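You operate a simulated robot arm through the tools that you are given. There is no shell and no other tool. Be economical: measure what you need, move in short steps, check, and stop when the job is done.

You run a simulated two-armed robot. Do the job below in one go: nothing can be reset, and whatever is moved stays where it is left.

TASK
Pick up the short bottle that says "yellow" from the top of the press bench with one hand, pass it to the other hand and put it on the lower shelf of the tall table. Set down upright: short bottle.

Only the result counts: the job must be done as asked and must still hold three seconds after the hand-in. Knocking over, shifting, dropping, spilling or breaking anything else fails it.

THE ROBOT
Two 7-joint arms with two-finger parallel grippers on one trunk, on a base that drives. Base frame: it is fixed to the floor where the robot stands at the start and does not move with it; the origin is under the middle of the robot, x ahead of it, y to its left, z up. Lengths are in m, angles in degrees, forces in N, time in s.
The left shoulder is at the start at [0.07, 0.13, 1.087], the right one opposite. With the tool pointing down near the work surface each hand reaches from about 0.1 to 0.5 m from the robot's upright axis, wherever it stands, measured 20 degrees to its own side. Places, roughly: lower shelf of the tall table [0.3, 1.4, 0.3]. Payload 1.57 kg a hand.
Tool frame (each hand has its own): the origin (TCP) lies between the finger pads and is the grasp point; the fingertips stand 0.03 m ahead of it; z points along the fingers, y is the line along which they close. The gripper opens to 0.08 m. The fingers are 0.017 m wide and 0.012 m thick; the gripper's body (0.04 by 0.082 m) begins 0.08 m behind the TCP.
Orientation is that of the tool frame in the base frame, as a unit quaternion [w, x, y, z]. With the fingers straight down and closing along the base's y, the tool's x points along the base's -x, its y along +y and its z along -z.

THE INTERFACE
- The arms move only by the tool move_arm. It takes "left_targets", "right_targets" or both (then of equal length, played together; a hand with none holds still); each is a list of rows, each a list of 7 numbers: the closure in counts, from 0 (fully open) to 255 (shut), then the shift along the tool's x, y, z in units of 150 mm (1.0 is 150 mm), then the turn, a rotation vector about the tool's x, y, z in units of 90 degrees (1.0 is 90 degrees). In form: [[gripper, x, y, z, rx, ry, rz], ...]. A call has 1 to 12 rows; each row is the pose to reach, as a shift and turn from the pose commanded when the call began, along the tool's axes at that moment. A call with a number of a shift or a turn outside -1 to 1 is refused whole. Rows are played at 5 a second. More than 0.05 m and 8.6 degrees between two rows, or a gripper value outside its range, and nothing of the call is played. Where a pose cannot be reached the arm comes as near as it can. A force on the tool above 40 N (or 10 N above the force at the start of the call, whichever is more), or a blocked arm, ends the call early, and 0.2 s more pass. The fingers move at their own pace (about 0.108 m/s each) and stop on an object; they squeeze with about 42 N. The grip force told is the motor's: it shows also when the fingers shut on nothing. Time passes only in rows, and 0.2 s behind the last, so rows that repeat a pose let the fingers close. It gives the time, the measured TCP pose, the force on the tool (base axes), the opening and the grip force at its end, in the units of the frame above (readings bear some noise), with the torque about the TCP (base axes, N m) and any sound that the robot's microphone picked up.
- Cameras (640 x 400 px; columns grow to the right, rows downward): "scene" is now at [0.1309, 0.019, 1.3047]; the picture's right is [0.24, -0.97, 0.00], its down [-0.66, -0.17, -0.73] and it looks along [0.71, 0.18, -0.68] (base axes); focal length 273 px, centre (320, 200). "left" rides on the left gripper at [0.072, 0.007, -0.122] in its tool frame; the picture's right is [-0.09, 1.00, 0.00], its down [-0.84, -0.08, -0.54] and it looks along [-0.54, -0.05, 0.84] (tool axes); focal length 238 px, centre (320, 200). "right" rides on the right gripper at [0.072, -0.007, -0.122] in its tool frame; the picture's right is [0.09, 1.00, 0.00], its down [-0.84, 0.08, -0.54] and it looks along [-0.54, 0.05, 0.84] (tool axes); focal length 238 px, centre (320, 200). There is no depth. A picture from a camera that has moved, and an enlarged one, comes with that camera's place and axes in the base frame and with its lens.
- get_image(camera): a new picture of that camera. It takes no simulated time.
- slide_trunk(by): slides the trunk up (or, below 0, down) by that many m; the arms and the scene camera ride with it, the base frame stays. It gives what a move gives, with no picture.
- steer(legs): drives the robot by 1 to 6 legs, each [ahead, left, turn to the left] in m, m and degrees, along the robot's own axes; the way and the turn of a leg run together, so that a leg with both is an arc; at most 1.5 m and 180 degrees a leg. The arms and the cameras ride along, it lands a little off, and it stops where it bumps. It gives what a move gives.
- head_to(pan, tilt): turns the head with the scene camera to pan (to the left, within 86 degrees either way) and tilt (down, from -29 to 69), counted from straight ahead of the robot. It gives what a move gives.
- close_up(camera, box): a new picture of the part [left, top, right, bottom] of that camera's present view, enlarged. It takes no simulated time.
- hand_in(): hands the job in; it is judged then, once.

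Go step by step. Nothing tells you exact positions but the pictures and the camera data: compare them with the known pose of the tool, close in by small moves and look again before you grip or let go. The budget is 120 turns and 108 pictures, counting those below and the enlarged ones. Unless the task says otherwise, let go and move clear before handing in, and close with one line.

The tools are called after "Request:" as name(argument=value, ...) on one line, values as JSON. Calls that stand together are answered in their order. move_arm: Moves the arms, as the interface text tells. Its arguments: {"type":"object","properties":{"left_targets":{"type":"array"},"right_targets":{"type":"array"}},"required":[]} The other tools are called the same way: slide_trunk (by) slides the trunk up or down; steer (legs) drives the base; head_to (pan, tilt) turns the head that bears the scene camera; get_image (camera) takes a picture; close_up (camera, box) takes an enlarged picture of a part of a camera's view; hand_in () hands the job in.

At the start:

```text
t: 0.0
left_tool_pos: [0.3371, 0.2536, 1.0395]
left_ee_rot: [-0.001, -0.001, 1.0, 0.001]
left_wrist_force: [-0.4, -0.3, -0.2]
left_torque: [0.01, 0.02, -0.01]
left_finger_gap: 0.0797
left_grip_force: 0.1
right_tool_pos: [0.4202, -0.1104, 1.0531]
right_ee_rot: [0.0, 0.001, 1.0, 0.0]
right_wrist_force: [0.6, 0.1, 0.0]
right_torque: [0.04, 0.02, -0.01]
right_finger_gap: 0.08
right_grip_force: 0.0
trunk travel left (down, up): [-0.725, 0.215]
robot x, y, heading: [-0.0013, -0.0028, -0.1]
head pan, tilt: [14.1, 42.7]
```

scene: 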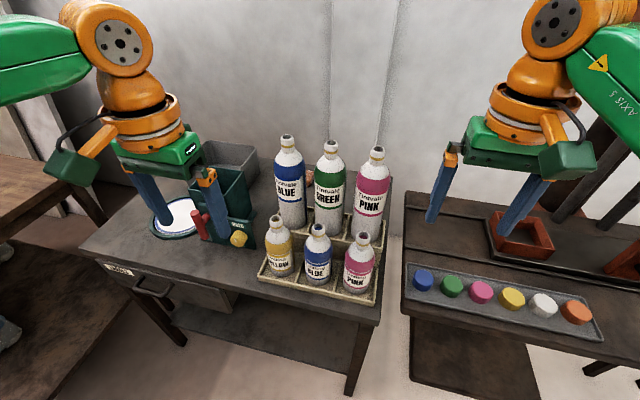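
right: 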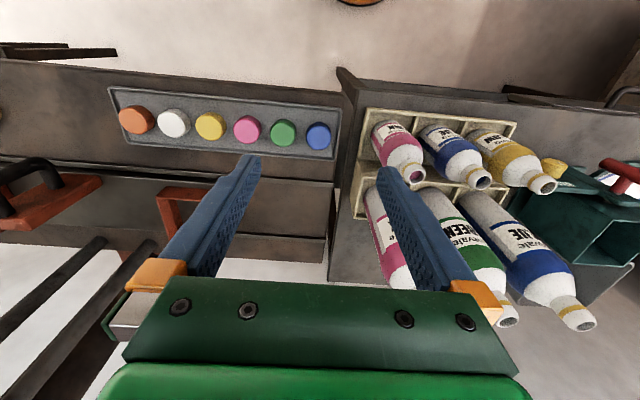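
left: 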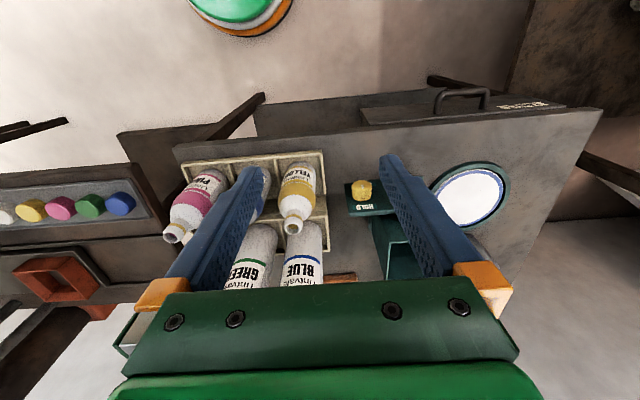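

The short yellow bottle stands in the front-left cell of the crate, with its cap near [0.48, 0.20, 0.895]. Before planning, I'll look closer at it and at the tall table.

Request:
close_up(camera="scene", box=[220, 120, 420, 320])

Request:
head_to(pan=80, tilt=35)

Request:
get_image(camera="scene")

```text
2.00 times, centred on (320, 220) of scene
camera zoom: at [0.1309, 0.019, 1.3047], right [0.24, -0.97, 0.0], down [-0.66, -0.17, -0.73], along [0.71, 0.18, -0.68], focal length 545 px, centre (320, 160)
```

zoom: 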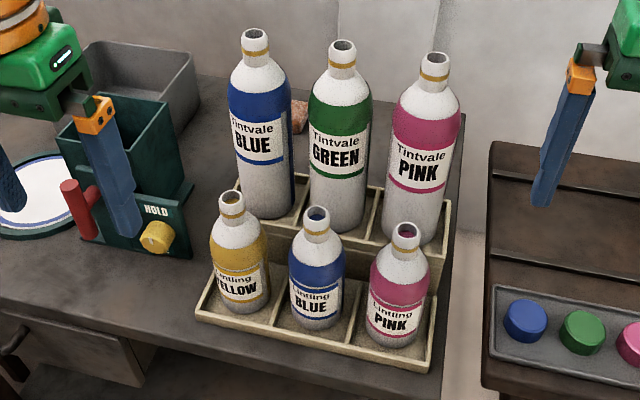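

```text
t: 1.4
left_tool_pos: [0.3381, 0.2517, 1.0397]
left_ee_rot: [0.0, -0.001, 1.0, 0.0]
left_wrist_force: [0.7, -0.4, -0.6]
left_torque: [0.0, -0.01, 0.03]
left_finger_gap: 0.0798
left_grip_force: 0.0
right_tool_pos: [0.4212, -0.1106, 1.0553]
right_ee_rot: [-0.001, 0.0, 1.0, 0.0]
right_wrist_force: [0.1, 0.4, 0.0]
right_torque: [0.02, -0.03, -0.01]
right_finger_gap: 0.0802
right_grip_force: 0.1
trunk travel left (down, up): [-0.725, 0.215]
robot x, y, heading: [0.0014, 0.0012, -0.1]
head pan, tilt: [80.0, 35.0]
```

```text
103 pictures are left
camera scene: at [0.0657, 0.0855, 1.3163], right [0.98, -0.17, 0.0], down [-0.1, -0.56, -0.82], along [0.14, 0.81, -0.57], focal length 273 px, centre (320, 200)
```

scene: 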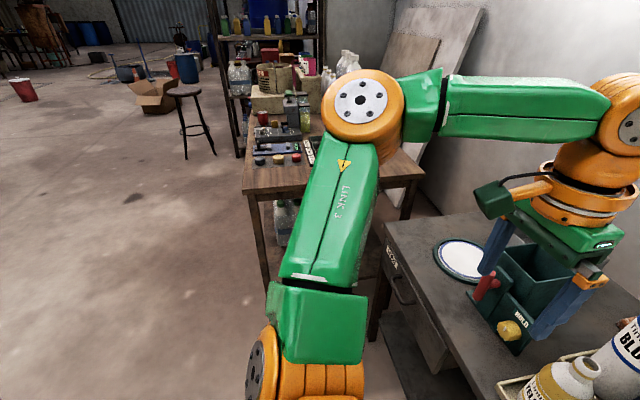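

The bottle agrees from three views: axis at about (0.48, 0.20), top at about 0.892, with the tall blue one behind it at x≈0.58. The left hand will take it by the neck from above, so I'll move to a hover over it.

Request:
move_arm(left_targets=[[0, -0.237, -0.086, 0.1, 0, 0, 0], [0, -0.474, -0.172, 0.2, 0, 0, 0], [0, -0.71, -0.26, 0.3, 0, 0, 0], [0, -0.947, -0.345, 0.4, 0, 0, 0], [0, -0.947, -0.345, 0.4, 0, 0, 0]])

Request:
head_to(pan=20, tilt=42)

Request:
get_image(camera="scene")

Request:
get_image(camera="left")

```text
t: 2.6
left_tool_pos: [0.4407, 0.2167, 0.973]
left_ee_rot: [0.001, -0.002, 1.0, -0.001]
left_wrist_force: [-1.0, 0.1, -0.3]
left_torque: [0.02, 0.02, 0.02]
left_finger_gap: 0.0801
left_grip_force: 0.0
left hand out of reach, approached as far as the arm can: row 3, 4, 5
right_tool_pos: [0.4205, -0.11, 1.0537]
right_ee_rot: [0.0, -0.001, 1.0, 0.001]
right_wrist_force: [0.9, 0.7, -0.3]
right_torque: [-0.01, -0.03, -0.03]
right_finger_gap: 0.0801
right_grip_force: 0.1
trunk travel left (down, up): [-0.725, 0.215]
robot x, y, heading: [0.0038, 0.0001, 0.1]
head pan, tilt: [80.0, 35.0]
```

```text
t: 3.9
left_tool_pos: [0.4403, 0.2169, 0.9734]
left_ee_rot: [0.001, 0.0, 1.0, 0.0]
left_wrist_force: [0.1, 0.1, 0.8]
left_torque: [0.0, 0.04, -0.03]
left_finger_gap: 0.08
left_grip_force: 0.1
right_tool_pos: [0.4202, -0.111, 1.0546]
right_ee_rot: [0.0, 0.0, 1.0, 0.0]
right_wrist_force: [0.1, 0.1, -1.0]
right_torque: [-0.01, 0.04, 0.05]
right_finger_gap: 0.0799
right_grip_force: 0.1
trunk travel left (down, up): [-0.725, 0.215]
robot x, y, heading: [-0.0027, -0.0008, -0.0]
head pan, tilt: [20.0, 42.0]
```

```text
102 pictures are left
camera scene: at [0.129, 0.0275, 1.3058], right [0.34, -0.94, 0.0], down [-0.63, -0.23, -0.74], along [0.7, 0.25, -0.67], focal length 273 px, centre (320, 200)
```

scene: 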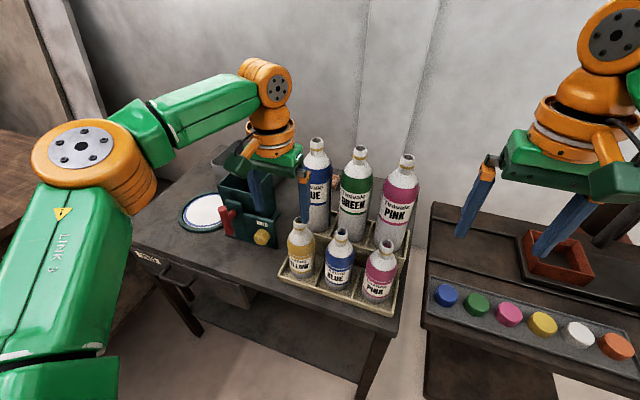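

```text
101 pictures are left
camera left: at [0.3691, 0.2234, 1.095], right [0.09, 1.0, 0.0], down [0.84, -0.08, 0.54], along [0.54, -0.05, -0.84], focal length 238 px, centre (320, 200)
```

left: 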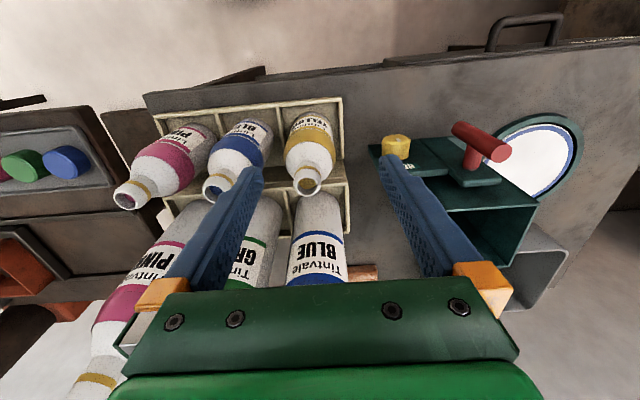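

The hand stops short at x≈0.44, so I need to drive slightly closer. First I'll pull the left hand back and up so that nothing gets near the tall bottles.

Request:
move_arm(left_targets=[[0, 0.2, 0, -0.2, 0, 0, 0], [0, 0.4, 0, -0.3, 0, 0, 0], [0, 0.4, 0, -0.3, 0, 0, 0]])

Request:
steer(legs=[[0.08, 0, 0]])

Request:
get_image(camera="left")

```text
t: 4.7
left_tool_pos: [0.3821, 0.2162, 1.0195]
left_ee_rot: [0.0, -0.002, 1.0, 0.0]
left_wrist_force: [-0.2, -0.1, 0.9]
left_torque: [-0.02, 0.0, -0.01]
left_finger_gap: 0.0801
left_grip_force: 0.1
right_tool_pos: [0.4215, -0.1101, 1.0528]
right_ee_rot: [0.0, 0.0, 1.0, 0.0]
right_wrist_force: [0.6, 0.2, -0.1]
right_torque: [0.0, -0.01, -0.04]
right_finger_gap: 0.0799
right_grip_force: 0.0
trunk travel left (down, up): [-0.725, 0.215]
robot x, y, heading: [0.002, -0.0015, 0.1]
head pan, tilt: [20.0, 42.0]
```

```text
t: 5.7
left_tool_pos: [0.4597, 0.2165, 1.0206]
left_ee_rot: [0.002, -0.001, 1.0, 0.0]
left_wrist_force: [0.0, -0.4, 0.2]
left_torque: [0.03, -0.03, -0.01]
left_finger_gap: 0.0799
left_grip_force: 0.1
right_tool_pos: [0.4992, -0.1096, 1.0552]
right_ee_rot: [0.001, 0.0, 1.0, 0.0]
right_wrist_force: [-0.2, 0.2, 0.2]
right_torque: [0.03, 0.01, 0.03]
right_finger_gap: 0.0799
right_grip_force: 0.1
trunk travel left (down, up): [-0.725, 0.215]
robot x, y, heading: [0.0817, 0.0031, 0.1]
head pan, tilt: [20.0, 42.0]
```

```text
100 pictures are left
camera left: at [0.3872, 0.2217, 1.1418], right [0.09, 1.0, 0.0], down [0.83, -0.08, 0.55], along [0.54, -0.05, -0.84], focal length 238 px, centre (320, 200)
```

left: 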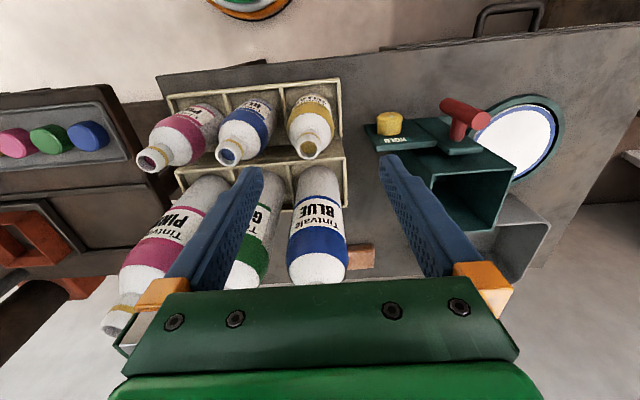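

The bottle position is confirmed at (0.482, 0.201). Next I'll half-close the fingers and come down to just above the neck.

Request:
move_arm(left_targets=[[90, -0.07, -0.05, 0.2, 0, 0, 0], [90, -0.142, -0.103, 0.4, 0, 0, 0], [90, -0.142, -0.103, 0.6, 0, 0, 0], [90, -0.142, -0.103, 0.6, 0, 0, 0]])

Request:
get_image(camera="left")

Request:
close_up(camera="scene", box=[180, 100, 420, 320])

```text
t: 6.7
left_tool_pos: [0.4828, 0.2018, 0.9315]
left_ee_rot: [0.001, -0.001, 1.0, 0.0]
left_wrist_force: [-0.3, 0.0, -0.3]
left_torque: [-0.03, -0.03, 0.02]
left_finger_gap: 0.0519
left_grip_force: 0.1
right_tool_pos: [0.5006, -0.1103, 1.0528]
right_ee_rot: [0.001, 0.0, 1.0, 0.0]
right_wrist_force: [-0.2, -0.5, -0.4]
right_torque: [0.01, -0.02, 0.02]
right_finger_gap: 0.0797
right_grip_force: 0.0
trunk travel left (down, up): [-0.725, 0.215]
robot x, y, heading: [0.0812, -0.0005, 0.1]
head pan, tilt: [20.0, 42.0]
```

```text
99 pictures are left
camera left: at [0.4111, 0.2074, 1.0528], right [0.09, 1.0, 0.0], down [0.84, -0.08, 0.54], along [0.54, -0.05, -0.84], focal length 238 px, centre (320, 200)
```

left: 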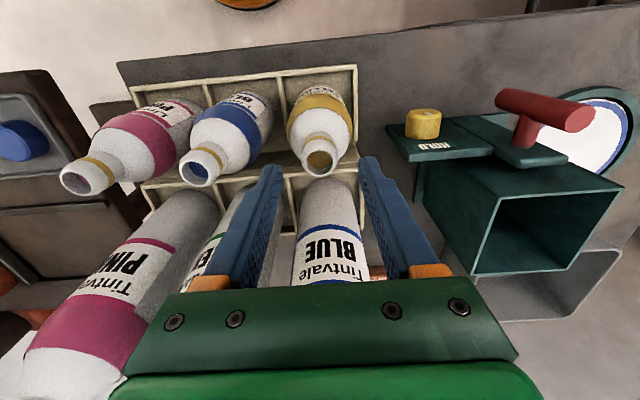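

```text
1.82 times, centred on (300, 210) of scene
camera zoom: at [0.2089, 0.0274, 1.3059], right [0.34, -0.94, 0.0], down [-0.63, -0.23, -0.74], along [0.7, 0.25, -0.67], focal length 496 px, centre (356, 182)
```

zoom: 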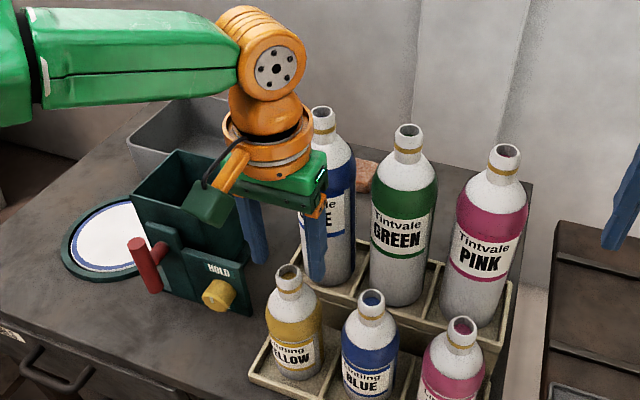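

The fingers straddle the neck from above, lined up to within a few mm. I'll go down 50 mm and check before closing.

Request:
move_arm(left_targets=[[90, 0, 0, 0.12, 0, 0, 0], [90, 0, 0, 0.24, 0, 0, 0], [90, 0, 0, 0.34, 0, 0, 0], [90, 0, 0, 0.34, 0, 0, 0]])

Request:
get_image(camera="left")

Request:
close_up(camera="scene", box=[220, 160, 380, 300])

```text
t: 7.7
left_tool_pos: [0.4847, 0.201, 0.878]
left_ee_rot: [0.0, -0.001, 1.0, 0.0]
left_wrist_force: [-0.5, 1.4, 1.8]
left_torque: [0.08, 0.04, 0.04]
left_finger_gap: 0.0526
left_grip_force: 0.1
right_tool_pos: [0.5002, -0.1101, 1.0541]
right_ee_rot: [-0.001, 0.0, 1.0, 0.0]
right_wrist_force: [0.1, 0.2, -0.2]
right_torque: [0.0, 0.03, 0.0]
right_finger_gap: 0.0801
right_grip_force: 0.0
trunk travel left (down, up): [-0.725, 0.215]
robot x, y, heading: [0.0767, 0.0046, 0.0]
head pan, tilt: [20.0, 42.0]
```

```text
97 pictures are left
camera left: at [0.4119, 0.2071, 1.0002], right [0.09, 1.0, 0.0], down [0.84, -0.08, 0.54], along [0.54, -0.05, -0.84], focal length 238 px, centre (320, 200)
```

left: 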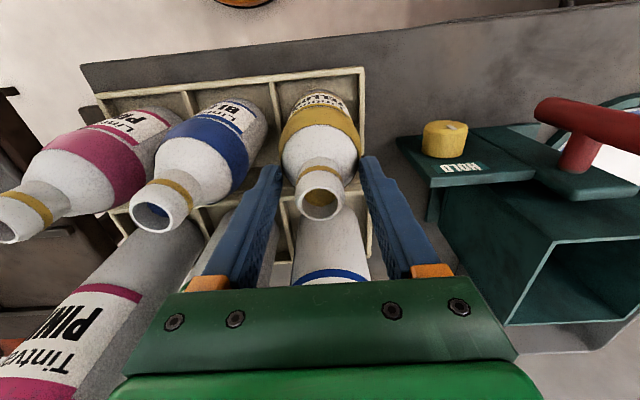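

```text
2.86 times, centred on (300, 230) of scene
camera zoom: at [0.2093, 0.0279, 1.3058], right [0.34, -0.94, 0.0], down [-0.63, -0.23, -0.74], along [0.7, 0.25, -0.67], focal length 779 px, centre (377, 114)
```

zoom: 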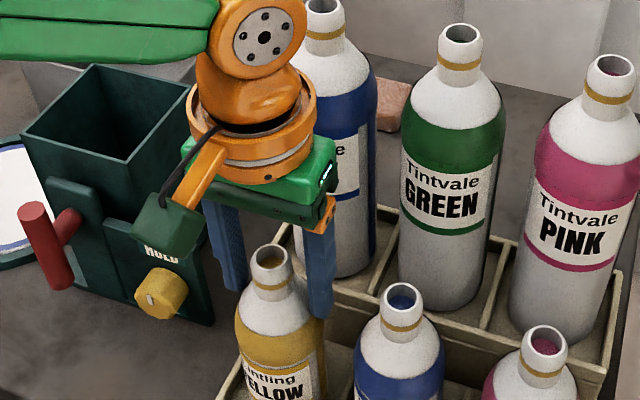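

The neck is well centred, but the fingertips are down at the sloping shoulder. I'll rise 8 mm so the pads meet the straight neck, then close.

Request:
move_arm(left_targets=[[90, 0, 0, -0.05, 0, 0, 0], [160, 0, 0, -0.05, 0, 0, 0], [255, 0, 0, -0.05, 0, 0, 0], [255, 0, 0, -0.05, 0, 0, 0], [255, 0, 0, -0.05, 0, 0, 0], [255, 0, 0, -0.05, 0, 0, 0]])

Request:
get_image(camera="left")

Request:
close_up(camera="scene", box=[220, 160, 380, 300])

```text
t: 9.1
left_tool_pos: [0.4835, 0.2008, 0.8875]
left_ee_rot: [0.002, 0.0, 1.0, 0.001]
left_wrist_force: [3.3, 3.1, 11.8]
left_torque: [0.13, -0.34, 0.01]
left_finger_gap: 0.0425
left_grip_force: 42.1
right_tool_pos: [0.5005, -0.1105, 1.0541]
right_ee_rot: [0.0, 0.0, 1.0, 0.0]
right_wrist_force: [-0.3, -0.5, 0.2]
right_torque: [0.03, 0.0, 0.01]
right_finger_gap: 0.0801
right_grip_force: 0.1
trunk travel left (down, up): [-0.725, 0.215]
robot x, y, heading: [0.0818, -0.0005, 0.1]
head pan, tilt: [20.0, 42.0]
```

```text
95 pictures are left
camera left: at [0.4113, 0.2062, 1.008], right [0.09, 1.0, 0.0], down [0.84, -0.08, 0.54], along [0.54, -0.05, -0.84], focal length 238 px, centre (320, 200)
```

left: 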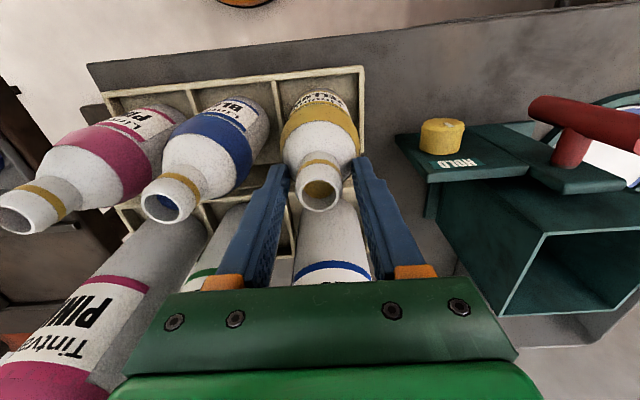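

```text
2.86 times, centred on (300, 230) of scene
camera zoom: at [0.2083, 0.0272, 1.306], right [0.34, -0.94, 0.0], down [-0.63, -0.23, -0.74], along [0.7, 0.25, -0.67], focal length 779 px, centre (377, 114)
```

zoom: 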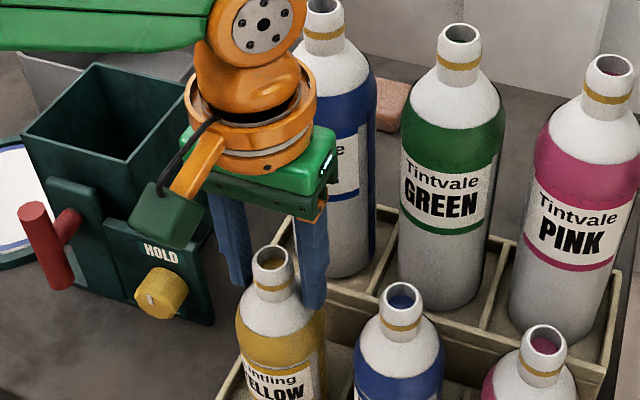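

The fingers stopped at 42 mm on the shoulder cone, pushed upward, so this grip is poor. I'll open, rise about 14 mm and close again on the neck proper.

Request:
move_arm(left_targets=[[90, 0, 0, 0, 0, 0, 0], [90, 0, 0, 0, 0, 0, 0], [90, 0, 0, -0.09, 0, 0, 0], [160, 0, 0, -0.09, 0, 0, 0], [255, 0, 0, -0.09, 0, 0, 0], [255, 0, 0, -0.09, 0, 0, 0], [255, 0, 0, -0.09, 0, 0, 0], [255, 0, 0, -0.09, 0, 0, 0]])

Request:
get_image(camera="left")

Request:
close_up(camera="scene", box=[220, 160, 380, 300])

```text
t: 10.9
left_tool_pos: [0.4845, 0.2009, 0.9009]
left_ee_rot: [0.001, -0.001, 1.0, 0.0]
left_wrist_force: [0.2, 0.6, 1.2]
left_torque: [0.12, 0.08, -0.05]
left_finger_gap: 0.0262
left_grip_force: 36.5
right_tool_pos: [0.5015, -0.1097, 1.0553]
right_ee_rot: [0.0, 0.001, 1.0, 0.0]
right_wrist_force: [-0.7, -0.2, 0.3]
right_torque: [-0.02, 0.03, 0.01]
right_finger_gap: 0.0801
right_grip_force: 0.1
trunk travel left (down, up): [-0.725, 0.215]
robot x, y, heading: [0.0793, 0.0003, 0.0]
head pan, tilt: [20.0, 42.0]
```

```text
93 pictures are left
camera left: at [0.4123, 0.2067, 1.0219], right [0.09, 1.0, 0.0], down [0.84, -0.08, 0.54], along [0.54, -0.05, -0.84], focal length 238 px, centre (320, 200)
```

left: 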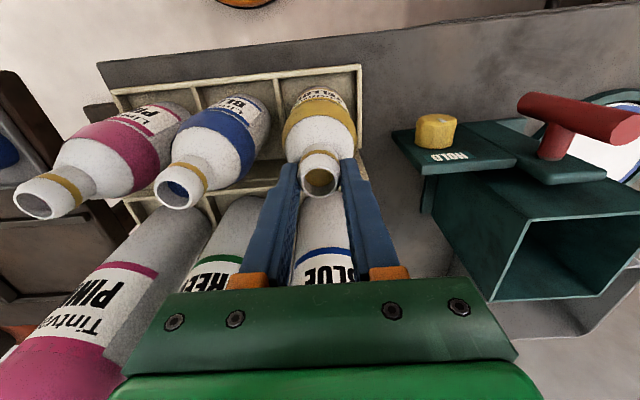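

```text
2.86 times, centred on (300, 230) of scene
camera zoom: at [0.2092, 0.0276, 1.3058], right [0.34, -0.94, 0.0], down [-0.63, -0.23, -0.74], along [0.7, 0.25, -0.67], focal length 779 px, centre (377, 114)
```

zoom: 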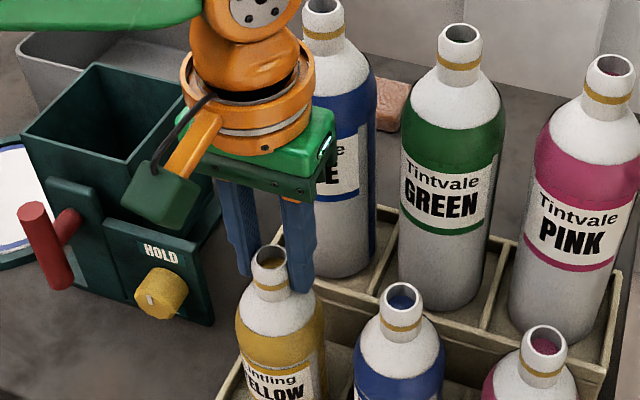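

The neck is now gripped at 26 mm, so I'll lift it straight up.

Request:
move_arm(left_targets=[[255, 0, 0, -0.1, 0, 0, 0], [255, 0, 0, -0.2, 0, 0, 0], [255, 0, 0, -0.35, 0, 0, 0], [255, 0, 0, -0.5, 0, 0, 0], [255, 0, 0, -0.7, 0, 0, 0], [255, 0, 0, -0.9, 0, 0, 0], [255, 0, 0, -0.9, 0, 0, 0]])

Request:
get_image(camera="scene")

Request:
get_image(camera="right")

```text
t: 12.5
left_tool_pos: [0.4855, 0.2018, 1.0324]
left_ee_rot: [0.0, -0.001, 1.0, 0.0]
left_wrist_force: [0.4, 1.0, -3.8]
left_torque: [-0.02, -0.03, 0.0]
left_finger_gap: 0.0259
left_grip_force: 37.3
right_tool_pos: [0.5024, -0.1105, 1.0531]
right_ee_rot: [0.0, 0.0, 1.0, 0.0]
right_wrist_force: [-0.3, 0.2, -0.2]
right_torque: [0.0, 0.0, 0.02]
right_finger_gap: 0.0802
right_grip_force: 0.1
trunk travel left (down, up): [-0.725, 0.215]
robot x, y, heading: [0.0832, 0.0022, -0.2]
head pan, tilt: [20.0, 42.0]
```

```text
91 pictures are left
camera scene: at [0.2105, 0.0279, 1.3057], right [0.34, -0.94, 0.0], down [-0.63, -0.23, -0.74], along [0.7, 0.25, -0.67], focal length 273 px, centre (320, 200)
```

scene: 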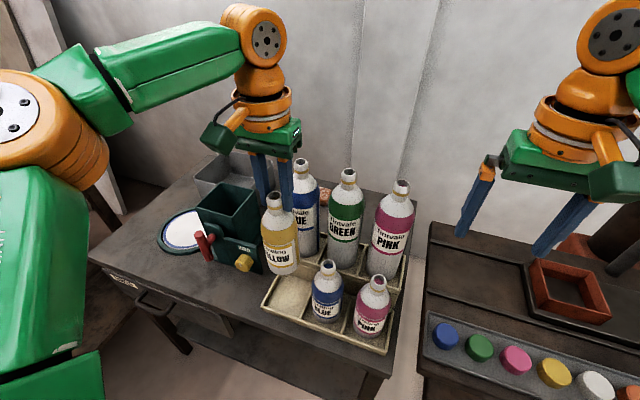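

```text
90 pictures are left
camera right: at [0.4302, -0.1167, 1.1747], right [-0.09, 1.0, 0.0], down [0.84, 0.08, 0.54], along [0.54, 0.05, -0.84], focal length 238 px, centre (320, 200)
```

right: 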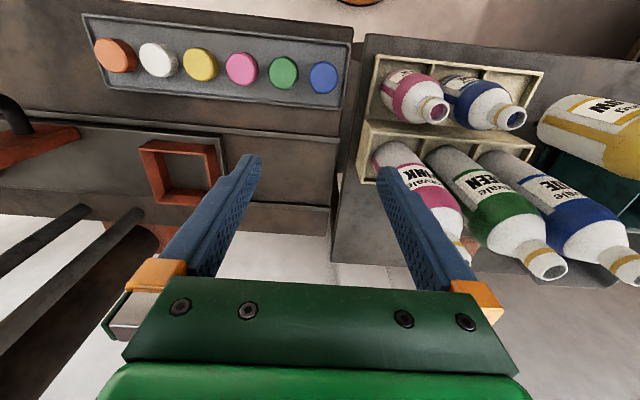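

The bottle is lifted, hanging upright, and weighs about 0.39 kg. I'll back away from the bench to get free space for the handover.

Request:
steer(legs=[[-0.35, 0, 0]])

Request:
head_to(pan=0, tilt=45)

Request:
get_image(camera="scene")

```text
t: 14.8
left_tool_pos: [0.1339, 0.201, 1.0334]
left_ee_rot: [0.0, 0.0, 1.0, 0.0]
left_wrist_force: [0.8, 0.4, -4.0]
left_torque: [0.05, -0.02, 0.01]
left_finger_gap: 0.0261
left_grip_force: 36.7
right_tool_pos: [0.15, -0.1106, 1.0531]
right_ee_rot: [-0.001, 0.002, 1.0, 0.0]
right_wrist_force: [-0.8, 0.3, 0.2]
right_torque: [0.01, 0.02, 0.0]
right_finger_gap: 0.0798
right_grip_force: 0.1
trunk travel left (down, up): [-0.725, 0.215]
robot x, y, heading: [-0.2726, -0.0034, -0.1]
head pan, tilt: [20.0, 42.0]
```

```text
t: 15.7
left_tool_pos: [0.1315, 0.2017, 1.0354]
left_ee_rot: [0.0, -0.001, 1.0, 0.0]
left_wrist_force: [0.5, 0.4, -4.5]
left_torque: [0.0, -0.03, 0.0]
left_finger_gap: 0.0258
left_grip_force: 37.1
right_tool_pos: [0.1469, -0.1112, 1.0531]
right_ee_rot: [0.0, 0.002, 1.0, 0.0]
right_wrist_force: [0.4, -0.3, -0.1]
right_torque: [0.01, 0.02, 0.0]
right_finger_gap: 0.08
right_grip_force: 0.0
trunk travel left (down, up): [-0.725, 0.215]
robot x, y, heading: [-0.2712, -0.0046, -0.3]
head pan, tilt: [0.0, 45.0]
```

```text
89 pictures are left
camera scene: at [-0.1413, -0.0007, 1.3014], right [0.0, -1.0, 0.0], down [-0.71, 0.0, -0.71], along [0.71, 0.0, -0.71], focal length 273 px, centre (320, 200)
```

scene: 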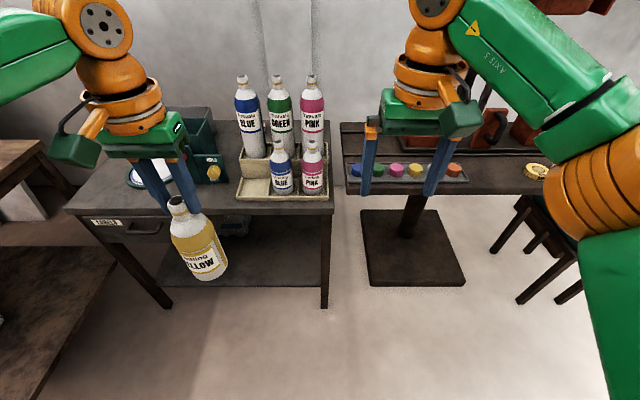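

The bottle hangs clear in front of the robot. I'll bring it a little toward the middle while the right hand tilts to 30° below horizontal, facing ahead-left, and comes to a standoff.

Request:
move_arm(left_targets=[[255, 0, -0.05, 0, 0, 0, 0], [255, 0, -0.1, 0, 0, 0, 0], [255, 0, -0.15, 0, 0, 0, 0], [255, 0, -0.2, 0, 0, 0, 0], [255, 0, -0.25, 0, 0, 0, 0], [255, 0, -0.3, 0, 0, 0, 0], [255, 0, -0.35, 0, 0, 0, 0], [255, 0, -0.4, 0, 0, 0, 0], [255, 0, -0.44, 0, 0, 0, 0], [255, 0, -0.467, 0, 0, 0, 0], [255, 0, -0.467, 0, 0, 0, 0]], right_targets=[[0, 0.059, 0.087, 0.035, -0.026, -0.063, -0.045], [0, 0.119, 0.175, 0.071, -0.052, -0.126, -0.09], [0, 0.178, 0.262, 0.106, -0.078, -0.189, -0.136], [0, 0.237, 0.349, 0.141, -0.104, -0.252, -0.181], [0, 0.297, 0.437, 0.177, -0.131, -0.316, -0.226], [0, 0.356, 0.524, 0.212, -0.157, -0.379, -0.271], [0, 0.415, 0.611, 0.247, -0.183, -0.442, -0.316], [0, 0.474, 0.698, 0.282, -0.209, -0.505, -0.362], [0, 0.534, 0.786, 0.318, -0.235, -0.568, -0.407], [0, 0.593, 0.873, 0.353, -0.261, -0.631, -0.452], [0, 0.593, 0.873, 0.353, -0.261, -0.631, -0.452]])

Request:
get_image(camera="scene")

Request:
get_image(camera="right")

```text
t: 18.1
left_tool_pos: [0.1178, 0.1544, 1.0235]
left_ee_rot: [0.001, 0.001, 1.0, 0.0]
left_wrist_force: [0.7, -0.6, -4.1]
left_torque: [-0.01, -0.02, 0.01]
left_finger_gap: 0.0261
left_grip_force: 37.3
left hand out of reach, approached as far as the arm can: row 4, 5, 6, 7, 8, 9, 10, 11
right_tool_pos: [0.0752, 0.0301, 1.0028]
right_ee_rot: [0.463, -0.331, 0.799, 0.192]
right_wrist_force: [-0.4, 0.7, 0.3]
right_torque: [0.01, 0.01, 0.0]
right_finger_gap: 0.0799
right_grip_force: 0.0
right hand out of reach, approached as far as the arm can: row 9, 10, 11
trunk travel left (down, up): [-0.725, 0.215]
robot x, y, heading: [-0.2764, 0.0004, -0.1]
head pan, tilt: [0.0, 45.0]
```

```text
88 pictures are left
camera scene: at [-0.1415, -0.0016, 1.3014], right [0.0, -1.0, 0.0], down [-0.71, 0.0, -0.71], along [0.71, 0.0, -0.71], focal length 273 px, centre (320, 200)
```

scene: 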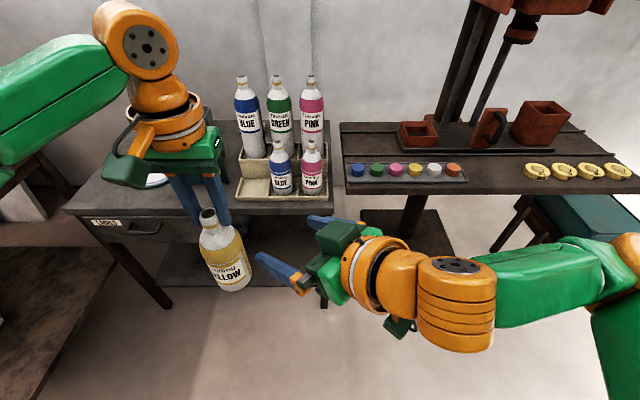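

```text
87 pictures are left
camera right: at [-0.0192, -0.0751, 1.0013], right [-0.73, 0.67, -0.08], down [-0.09, 0.02, 1.0], along [0.67, 0.74, 0.05], focal length 238 px, centre (320, 200)
```

right: 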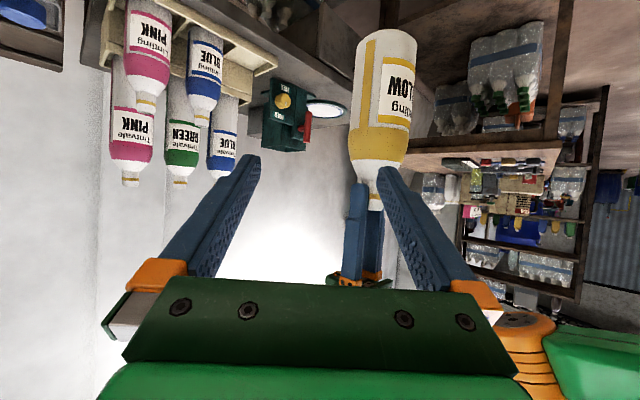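

The right hand is at the intended tilt, and the bottle axis is near (0.118, 0.155) with its base around z 0.85. I'll line the right fingers up sideways first and then look.

Request:
move_arm(right_targets=[[0, 0.06, 0.13, 0.06, 0, 0, 0], [0, 0.13, 0.26, 0.13, 0, 0, 0], [0, 0.2, 0.387, 0.2, 0, 0, 0], [0, 0.2, 0.387, 0.2, 0, 0, 0]])

Request:
get_image(camera="right")

Request:
get_image(camera="scene")

```text
t: 19.1
left_tool_pos: [0.1183, 0.1558, 1.0234]
left_ee_rot: [0.0, 0.0, 1.0, 0.0]
left_wrist_force: [0.7, -0.2, -3.0]
left_torque: [0.03, 0.0, 0.0]
left_finger_gap: 0.0261
left_grip_force: 37.7
right_tool_pos: [0.0436, 0.0767, 0.9629]
right_ee_rot: [0.462, -0.33, 0.801, 0.19]
right_wrist_force: [0.3, -0.9, -0.1]
right_torque: [0.0, -0.02, 0.0]
right_finger_gap: 0.08
right_grip_force: 0.0
trunk travel left (down, up): [-0.725, 0.215]
robot x, y, heading: [-0.2764, 0.0031, 0.1]
head pan, tilt: [0.0, 45.0]
```

```text
86 pictures are left
camera right: at [-0.0511, -0.0268, 0.9601], right [-0.73, 0.67, -0.08], down [-0.09, 0.02, 1.0], along [0.67, 0.74, 0.05], focal length 238 px, centre (320, 200)
```

right: 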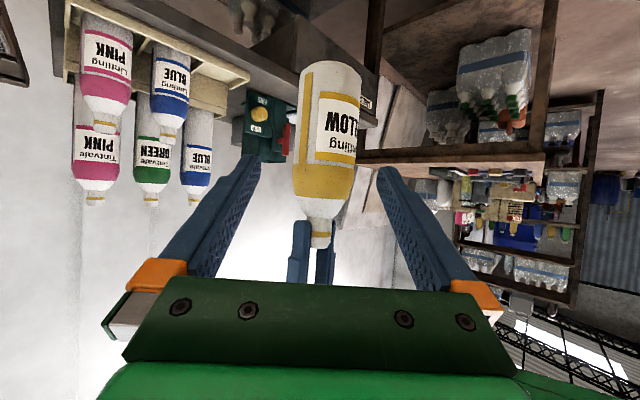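

```text
85 pictures are left
camera scene: at [-0.1409, -0.001, 1.3014], right [0.0, -1.0, 0.0], down [-0.71, 0.0, -0.71], along [0.71, 0.0, -0.71], focal length 273 px, centre (320, 200)
```

scene: 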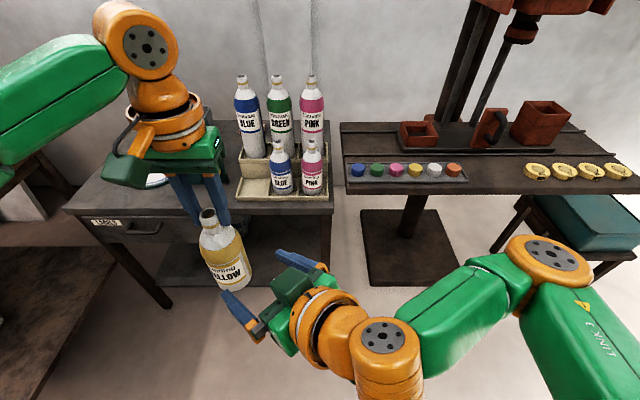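

The bottle is centred between the open right fingers. I'll advance 80 mm along the fingers and check.

Request:
move_arm(right_targets=[[0, 0, 0.01, 0.2, 0, 0, 0], [0, 0, 0.02, 0.4, 0, 0, 0], [0, 0, 0.02, 0.53, 0, 0, 0], [0, 0, 0.02, 0.53, 0, 0, 0]])

Request:
get_image(camera="right")

Request:
close_up(camera="scene", box=[140, 180, 340, 340])

```text
t: 20.1
left_tool_pos: [0.1184, 0.1551, 1.0229]
left_ee_rot: [0.0, 0.0, 1.0, 0.0]
left_wrist_force: [0.2, -0.4, -3.5]
left_torque: [0.0, -0.02, 0.02]
left_finger_gap: 0.0261
left_grip_force: 37.0
right_tool_pos: [0.0924, 0.1277, 0.9221]
right_ee_rot: [0.463, -0.33, 0.801, 0.19]
right_wrist_force: [0.1, -0.3, -1.3]
right_torque: [-0.02, 0.03, 0.03]
right_finger_gap: 0.0799
right_grip_force: 0.2
trunk travel left (down, up): [-0.725, 0.215]
robot x, y, heading: [-0.2731, 0.0022, -0.4]
head pan, tilt: [0.0, 45.0]
```

```text
84 pictures are left
camera right: at [-0.0041, 0.0242, 0.9212], right [-0.73, 0.67, -0.08], down [-0.09, 0.02, 1.0], along [0.67, 0.74, 0.05], focal length 238 px, centre (320, 200)
```

right: 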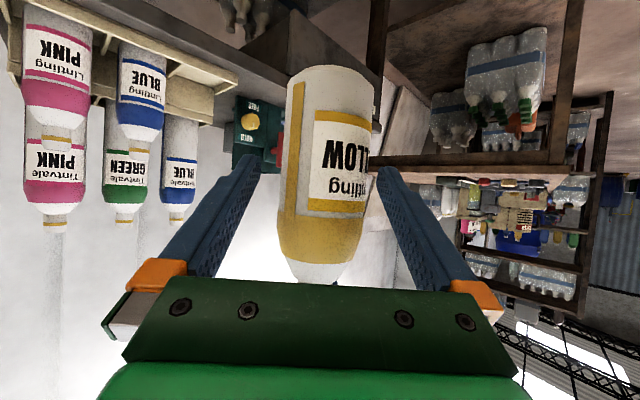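

```text
2.50 times, centred on (240, 260) of scene
camera zoom: at [-0.1411, -0.0009, 1.3014], right [0.0, -1.0, 0.0], down [-0.71, 0.0, -0.71], along [0.71, 0.0, -0.71], focal length 682 px, centre (520, 50)
```

zoom: 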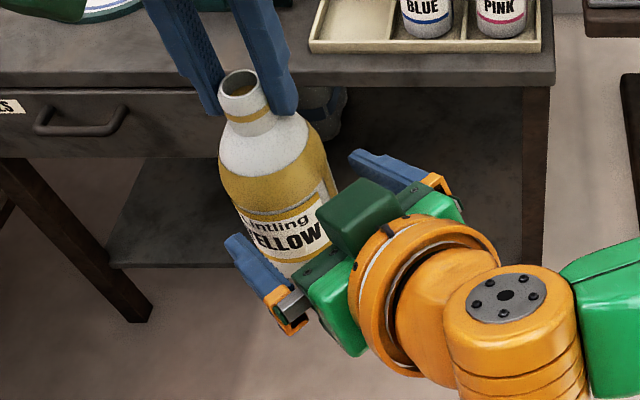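

It is still well centred. I'll advance the last 43 mm so that the bottle axis lies at the right TCP, then look before closing.

Request:
move_arm(right_targets=[[0, 0, 0, 0.1, 0, 0, 0], [0, 0, 0, 0.2, 0, 0, 0], [0, 0, 0, 0.29, 0, 0, 0], [0, 0, 0, 0.29, 0, 0, 0]])

Request:
get_image(camera="right")

Request:
close_up(camera="scene", box=[140, 180, 340, 340])

```text
t: 21.1
left_tool_pos: [0.1174, 0.1548, 1.023]
left_ee_rot: [0.0, 0.0, 1.0, 0.0]
left_wrist_force: [-0.2, -0.1, -3.9]
left_torque: [0.0, -0.06, 0.0]
left_finger_gap: 0.0261
left_grip_force: 36.9
right_tool_pos: [0.1166, 0.156, 0.9015]
right_ee_rot: [0.462, -0.33, 0.801, 0.191]
right_wrist_force: [0.7, 0.3, -0.2]
right_torque: [0.02, 0.0, 0.0]
right_finger_gap: 0.0799
right_grip_force: 0.0
trunk travel left (down, up): [-0.725, 0.215]
robot x, y, heading: [-0.2762, 0.0005, -0.2]
head pan, tilt: [0.0, 45.0]
```

```text
82 pictures are left
camera right: at [0.0214, 0.0512, 0.8989], right [-0.73, 0.67, -0.08], down [-0.09, 0.02, 1.0], along [0.67, 0.74, 0.05], focal length 238 px, centre (320, 200)
```

right: 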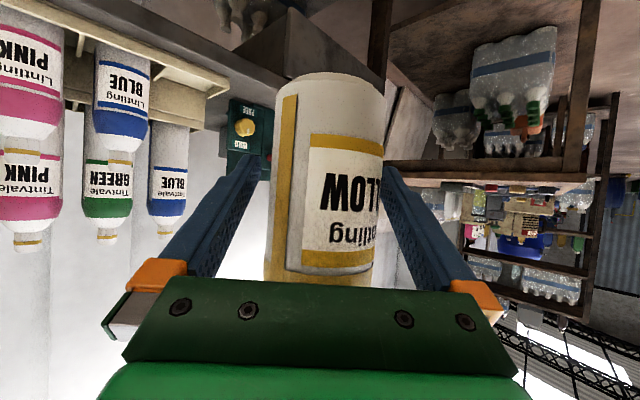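

```text
2.50 times, centred on (240, 260) of scene
camera zoom: at [-0.1411, -0.001, 1.3014], right [0.0, -1.0, 0.0], down [-0.71, 0.0, -0.71], along [0.71, 0.0, -0.71], focal length 682 px, centre (520, 50)
```

zoom: 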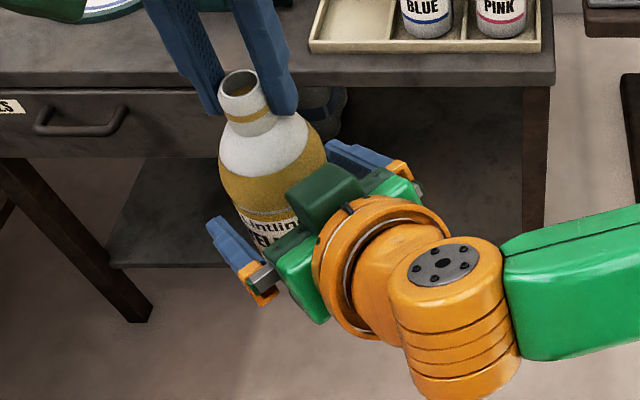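

The bottle sits fully between the right pads, about 5 cm above its base. I'll close the right hand while the left still holds.

Request:
move_arm(right_targets=[[60, 0, 0, 0, 0, 0, 0], [150, 0, 0, 0, 0, 0, 0], [255, 0, 0, 0, 0, 0, 0], [255, 0, 0, 0, 0, 0, 0], [255, 0, 0, 0, 0, 0, 0]])

Request:
get_image(camera="right")

```text
t: 22.2
left_tool_pos: [0.1184, 0.1549, 1.0232]
left_ee_rot: [0.001, 0.001, 1.0, -0.001]
left_wrist_force: [11.4, -15.5, -1.0]
left_torque: [-1.13, -0.94, 0.13]
left_finger_gap: 0.0263
left_grip_force: 37.2
right_tool_pos: [0.1173, 0.1564, 0.9008]
right_ee_rot: [0.462, -0.332, 0.8, 0.192]
right_wrist_force: [-11.3, 14.6, -0.7]
right_torque: [-0.72, -0.45, -0.15]
right_finger_gap: 0.0608
right_grip_force: 41.8
trunk travel left (down, up): [-0.725, 0.215]
robot x, y, heading: [-0.2751, -0.0017, -0.1]
head pan, tilt: [0.0, 45.0]
```

```text
80 pictures are left
camera right: at [0.021, 0.0515, 0.8989], right [-0.74, 0.67, -0.08], down [-0.09, 0.02, 1.0], along [0.67, 0.74, 0.05], focal length 238 px, centre (320, 200)
```

right: 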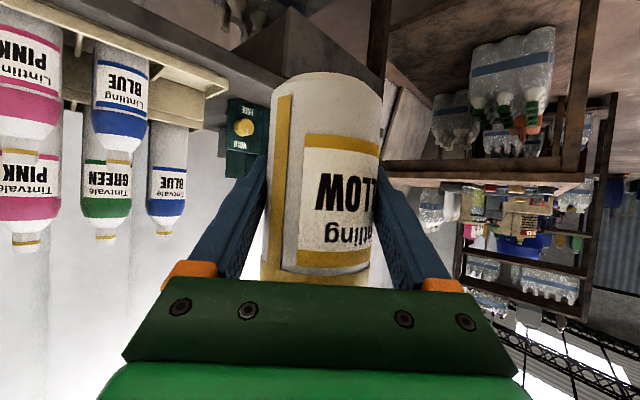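

The right hand grips at 61 mm, with about 19 N of sideways strain between the hands. I'll ease the right hand a couple of mm to relieve it before the left lets go.

Request:
move_arm(right_targets=[[255, 0, 0.01, 0, 0, 0, 0], [255, 0, 0.02, 0, 0, 0, 0], [255, 0, 0.02, 0, 0, 0, 0]])

```text
t: 23.1
left_tool_pos: [0.1171, 0.1561, 1.0227]
left_ee_rot: [-0.001, 0.0, 1.0, 0.001]
left_wrist_force: [1.1, -0.6, 4.5]
left_torque: [-0.52, -0.48, 0.1]
left_finger_gap: 0.0263
left_grip_force: 37.2
right_tool_pos: [0.1163, 0.1564, 0.9017]
right_ee_rot: [0.462, -0.328, 0.802, 0.189]
right_wrist_force: [-1.3, 0.3, -3.1]
right_torque: [0.54, 0.3, -0.11]
right_finger_gap: 0.0607
right_grip_force: 42.1
trunk travel left (down, up): [-0.725, 0.215]
robot x, y, heading: [-0.2741, -0.0021, -0.1]
head pan, tilt: [0.0, 45.0]
```

The strain is gone, so I'll open the left hand and lift it straight up off the neck.

Request:
move_arm(left_targets=[[150, 0, 0, 0, 0, 0, 0], [60, 0, 0, 0, 0, 0, 0], [0, 0, 0, 0, 0, 0, 0], [0, 0, 0, 0, 0, 0, 0], [0, 0, 0, -0.2, 0, 0, 0], [0, 0, 0, -0.4, 0, 0, 0], [0, 0, 0, -0.4, 0, 0, 0]])

Request:
get_image(camera="right")

Request:
get_image(camera="scene")

```text
t: 24.6
left_tool_pos: [0.1024, 0.1673, 1.074]
left_ee_rot: [0.0, 0.001, 1.0, 0.0]
left_wrist_force: [0.2, 0.3, 0.8]
left_torque: [-0.01, 0.03, 0.02]
left_finger_gap: 0.0797
left_grip_force: 0.1
left hand out of reach, approached as far as the arm can: row 5, 6, 7
right_tool_pos: [0.1151, 0.159, 0.8998]
right_ee_rot: [0.463, -0.33, 0.801, 0.191]
right_wrist_force: [-0.4, 0.3, -0.2]
right_torque: [0.02, 0.0, 0.03]
right_finger_gap: 0.0613
right_grip_force: 41.7
trunk travel left (down, up): [-0.725, 0.215]
robot x, y, heading: [-0.272, -0.0034, -0.0]
head pan, tilt: [0.0, 45.0]
```

```text
79 pictures are left
camera right: at [0.0196, 0.0535, 0.8988], right [-0.73, 0.67, -0.08], down [-0.09, 0.02, 1.0], along [0.67, 0.74, 0.05], focal length 238 px, centre (320, 200)
```

right: 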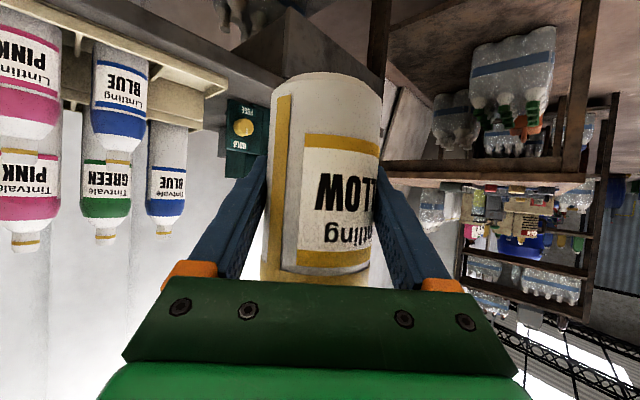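

```text
78 pictures are left
camera scene: at [-0.1405, -0.0008, 1.3013], right [0.0, -1.0, 0.0], down [-0.71, 0.0, -0.71], along [0.71, 0.0, -0.71], focal length 273 px, centre (320, 200)
```

scene: 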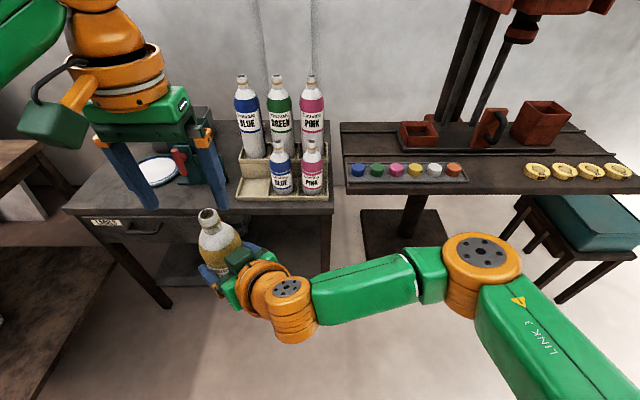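

The left hand is clear and the bottle stays firmly upright in the right hand. I'll move the left hand aside, then turn to face the tall table and look at it.

Request:
move_arm(left_targets=[[0, 0, 0.1, -0.15, 0, 0, 0], [0, 0.15, 0.25, -0.3, 0, 0, 0], [0, 0.3, 0.45, -0.3, 0, 0, 0], [0, 0.5, 0.65, -0.3, 0, 0, 0], [0, 0.7, 0.85, -0.3, 0, 0, 0], [0, 0.8, 0.9, -0.3, 0, 0, 0]])

Request:
steer(legs=[[0, 0, 45]])

Request:
head_to(pan=30, tilt=30)

Request:
get_image(camera="scene")

```text
t: 26.1
left_tool_pos: [-0.0171, 0.3036, 1.1212]
left_ee_rot: [0.0, 0.0, 1.0, 0.0]
left_wrist_force: [0.1, 0.1, -0.3]
left_torque: [0.01, -0.01, -0.01]
left_finger_gap: 0.08
left_grip_force: 0.0
left hand out of reach, approached as far as the arm can: row 1
right_tool_pos: [0.1153, 0.1584, 0.9017]
right_ee_rot: [0.462, -0.33, 0.801, 0.19]
right_wrist_force: [0.0, 0.3, 0.1]
right_torque: [0.03, 0.0, 0.01]
right_finger_gap: 0.061
right_grip_force: 42.3
trunk travel left (down, up): [-0.725, 0.215]
robot x, y, heading: [-0.272, -0.0019, -0.1]
head pan, tilt: [0.0, 45.0]
```

```text
t: 28.5
left_tool_pos: [-0.2976, 0.3957, 1.1201]
left_ee_rot: [0.0, -0.372, 0.928, 0.0]
left_wrist_force: [-0.2, 0.0, 0.0]
left_torque: [0.02, 0.0, -0.02]
left_finger_gap: 0.0798
left_grip_force: 0.1
right_tool_pos: [-0.1013, 0.383, 0.901]
right_ee_rot: [0.358, -0.604, 0.62, 0.349]
right_wrist_force: [-0.9, 0.1, -0.8]
right_torque: [0.01, 0.02, -0.03]
right_finger_gap: 0.0608
right_grip_force: 41.6
trunk travel left (down, up): [-0.725, 0.215]
robot x, y, heading: [-0.2712, 0.0034, 43.5]
head pan, tilt: [0.0, 45.0]
```

```text
t: 29.4
left_tool_pos: [-0.2983, 0.397, 1.1212]
left_ee_rot: [-0.001, -0.372, 0.928, 0.0]
left_wrist_force: [0.1, 0.4, 0.0]
left_torque: [0.05, 0.03, 0.0]
left_finger_gap: 0.0802
left_grip_force: 0.0
right_tool_pos: [-0.1012, 0.383, 0.9015]
right_ee_rot: [0.359, -0.603, 0.621, 0.349]
right_wrist_force: [-0.2, 0.0, -0.7]
right_torque: [0.01, 0.04, 0.02]
right_finger_gap: 0.0606
right_grip_force: 41.8
trunk travel left (down, up): [-0.725, 0.215]
robot x, y, heading: [-0.2718, -0.0019, 43.7]
head pan, tilt: [30.0, 30.0]
```

```text
77 pictures are left
camera scene: at [-0.2111, 0.1212, 1.324], right [0.96, -0.28, 0.0], down [-0.14, -0.48, -0.87], along [0.24, 0.83, -0.5], focal length 273 px, centre (320, 200)
```

scene: 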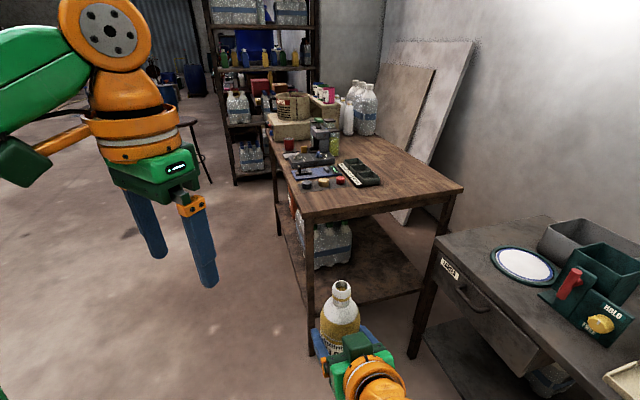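

The tall table has its front edge at y≈0.86, spans x≈-0.03 to 0.57, and its top is about 0.82 high. The lower shelf is free at the front, with water packs from y≈1.1 back. I'll come in from the table's front-left, so first I'll swing the right hand to its own side, keeping the bottle upright.

Request:
move_arm(right_targets=[[255, 0.024, -0.124, -0.043, 0.054, 0, 0.031], [255, 0.049, -0.248, -0.085, 0.108, 0, 0.062], [255, 0.073, -0.371, -0.128, 0.163, 0, 0.093], [255, 0.097, -0.495, -0.17, 0.217, 0, 0.124], [255, 0.121, -0.619, -0.213, 0.271, 0, 0.155], [255, 0.146, -0.743, -0.255, 0.325, 0, 0.186], [255, 0.17, -0.866, -0.298, 0.379, 0, 0.217], [255, 0.194, -0.99, -0.34, 0.4335, 0, 0.248], [255, 0.194, -0.99, -0.34, 0.4335, 0, 0.248]])

Request:
head_to(pan=0, tilt=45)

Request:
get_image(camera="scene")

```text
t: 31.4
left_tool_pos: [-0.2977, 0.3981, 1.1203]
left_ee_rot: [-0.001, -0.372, 0.928, 0.0]
left_wrist_force: [0.1, 0.3, 0.3]
left_torque: [0.0, 0.03, -0.02]
left_finger_gap: 0.0803
left_grip_force: 0.0
right_tool_pos: [0.0454, 0.3197, 0.9022]
right_ee_rot: [0.465, -0.321, 0.804, 0.184]
right_wrist_force: [-0.3, -0.6, 0.0]
right_torque: [-0.02, -0.03, -0.03]
right_finger_gap: 0.0607
right_grip_force: 42.3
trunk travel left (down, up): [-0.725, 0.215]
robot x, y, heading: [-0.275, 0.0006, 43.7]
head pan, tilt: [30.0, 30.0]
```

```text
t: 32.4
left_tool_pos: [-0.2978, 0.3975, 1.1205]
left_ee_rot: [0.0, -0.372, 0.928, 0.0]
left_wrist_force: [0.2, 0.3, -0.3]
left_torque: [0.0, 0.04, 0.01]
left_finger_gap: 0.08
left_grip_force: 0.0
right_tool_pos: [0.0458, 0.3202, 0.901]
right_ee_rot: [0.465, -0.323, 0.804, 0.185]
right_wrist_force: [-0.6, -0.3, -0.1]
right_torque: [-0.02, -0.05, 0.0]
right_finger_gap: 0.0608
right_grip_force: 41.4
trunk travel left (down, up): [-0.725, 0.215]
robot x, y, heading: [-0.2724, 0.0023, 43.7]
head pan, tilt: [0.0, 45.0]
```

```text
76 pictures are left
camera scene: at [-0.1776, 0.0905, 1.3014], right [0.69, -0.72, 0.0], down [-0.51, -0.49, -0.71], along [0.51, 0.49, -0.71], focal length 273 px, centre (320, 200)
```

scene: 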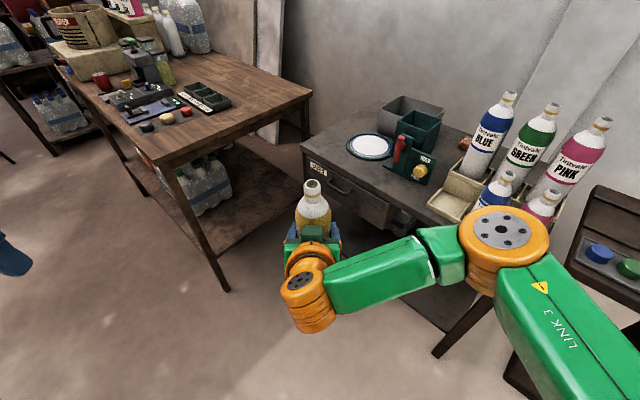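

The elbow is nicely tucked. I'll move the hand a bit further out and to the right, to its placing pose relative to the robot.

Request:
move_arm(right_targets=[[255, -0.046, -0.173, 0.081, 0, 0, 0], [255, -0.092, -0.347, 0.162, 0, 0, 0], [255, -0.139, -0.52, 0.243, 0, 0, 0], [255, -0.185, -0.694, 0.324, 0, 0, 0], [255, -0.231, -0.867, 0.405, 0, 0, 0], [255, -0.231, -0.867, 0.405, 0, 0, 0]])

Request:
get_image(camera="scene")

```text
t: 33.8
left_tool_pos: [-0.2979, 0.3973, 1.1207]
left_ee_rot: [0.0, -0.371, 0.929, 0.0]
left_wrist_force: [-0.2, -0.3, 0.2]
left_torque: [0.03, -0.01, 0.0]
left_finger_gap: 0.0798
left_grip_force: 0.1
right_tool_pos: [0.1854, 0.273, 0.9022]
right_ee_rot: [0.465, -0.322, 0.804, 0.184]
right_wrist_force: [-0.4, 0.2, 0.2]
right_torque: [0.02, -0.01, 0.01]
right_finger_gap: 0.0608
right_grip_force: 42.3
trunk travel left (down, up): [-0.725, 0.215]
robot x, y, heading: [-0.2726, 0.0005, 43.4]
head pan, tilt: [0.0, 45.0]
```

```text
75 pictures are left
camera scene: at [-0.1777, 0.0906, 1.3014], right [0.69, -0.72, 0.0], down [-0.51, -0.49, -0.71], along [0.51, 0.49, -0.71], focal length 273 px, centre (320, 200)
```

scene: 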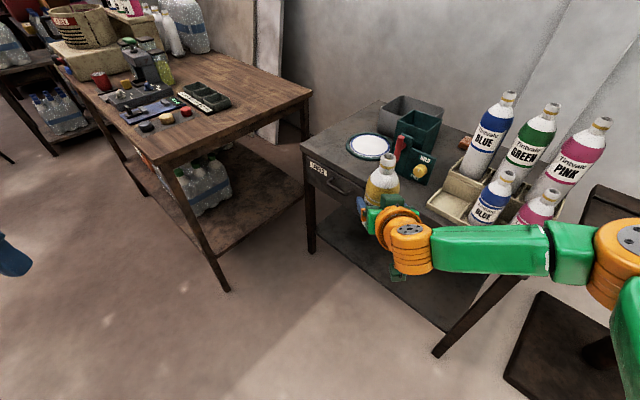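

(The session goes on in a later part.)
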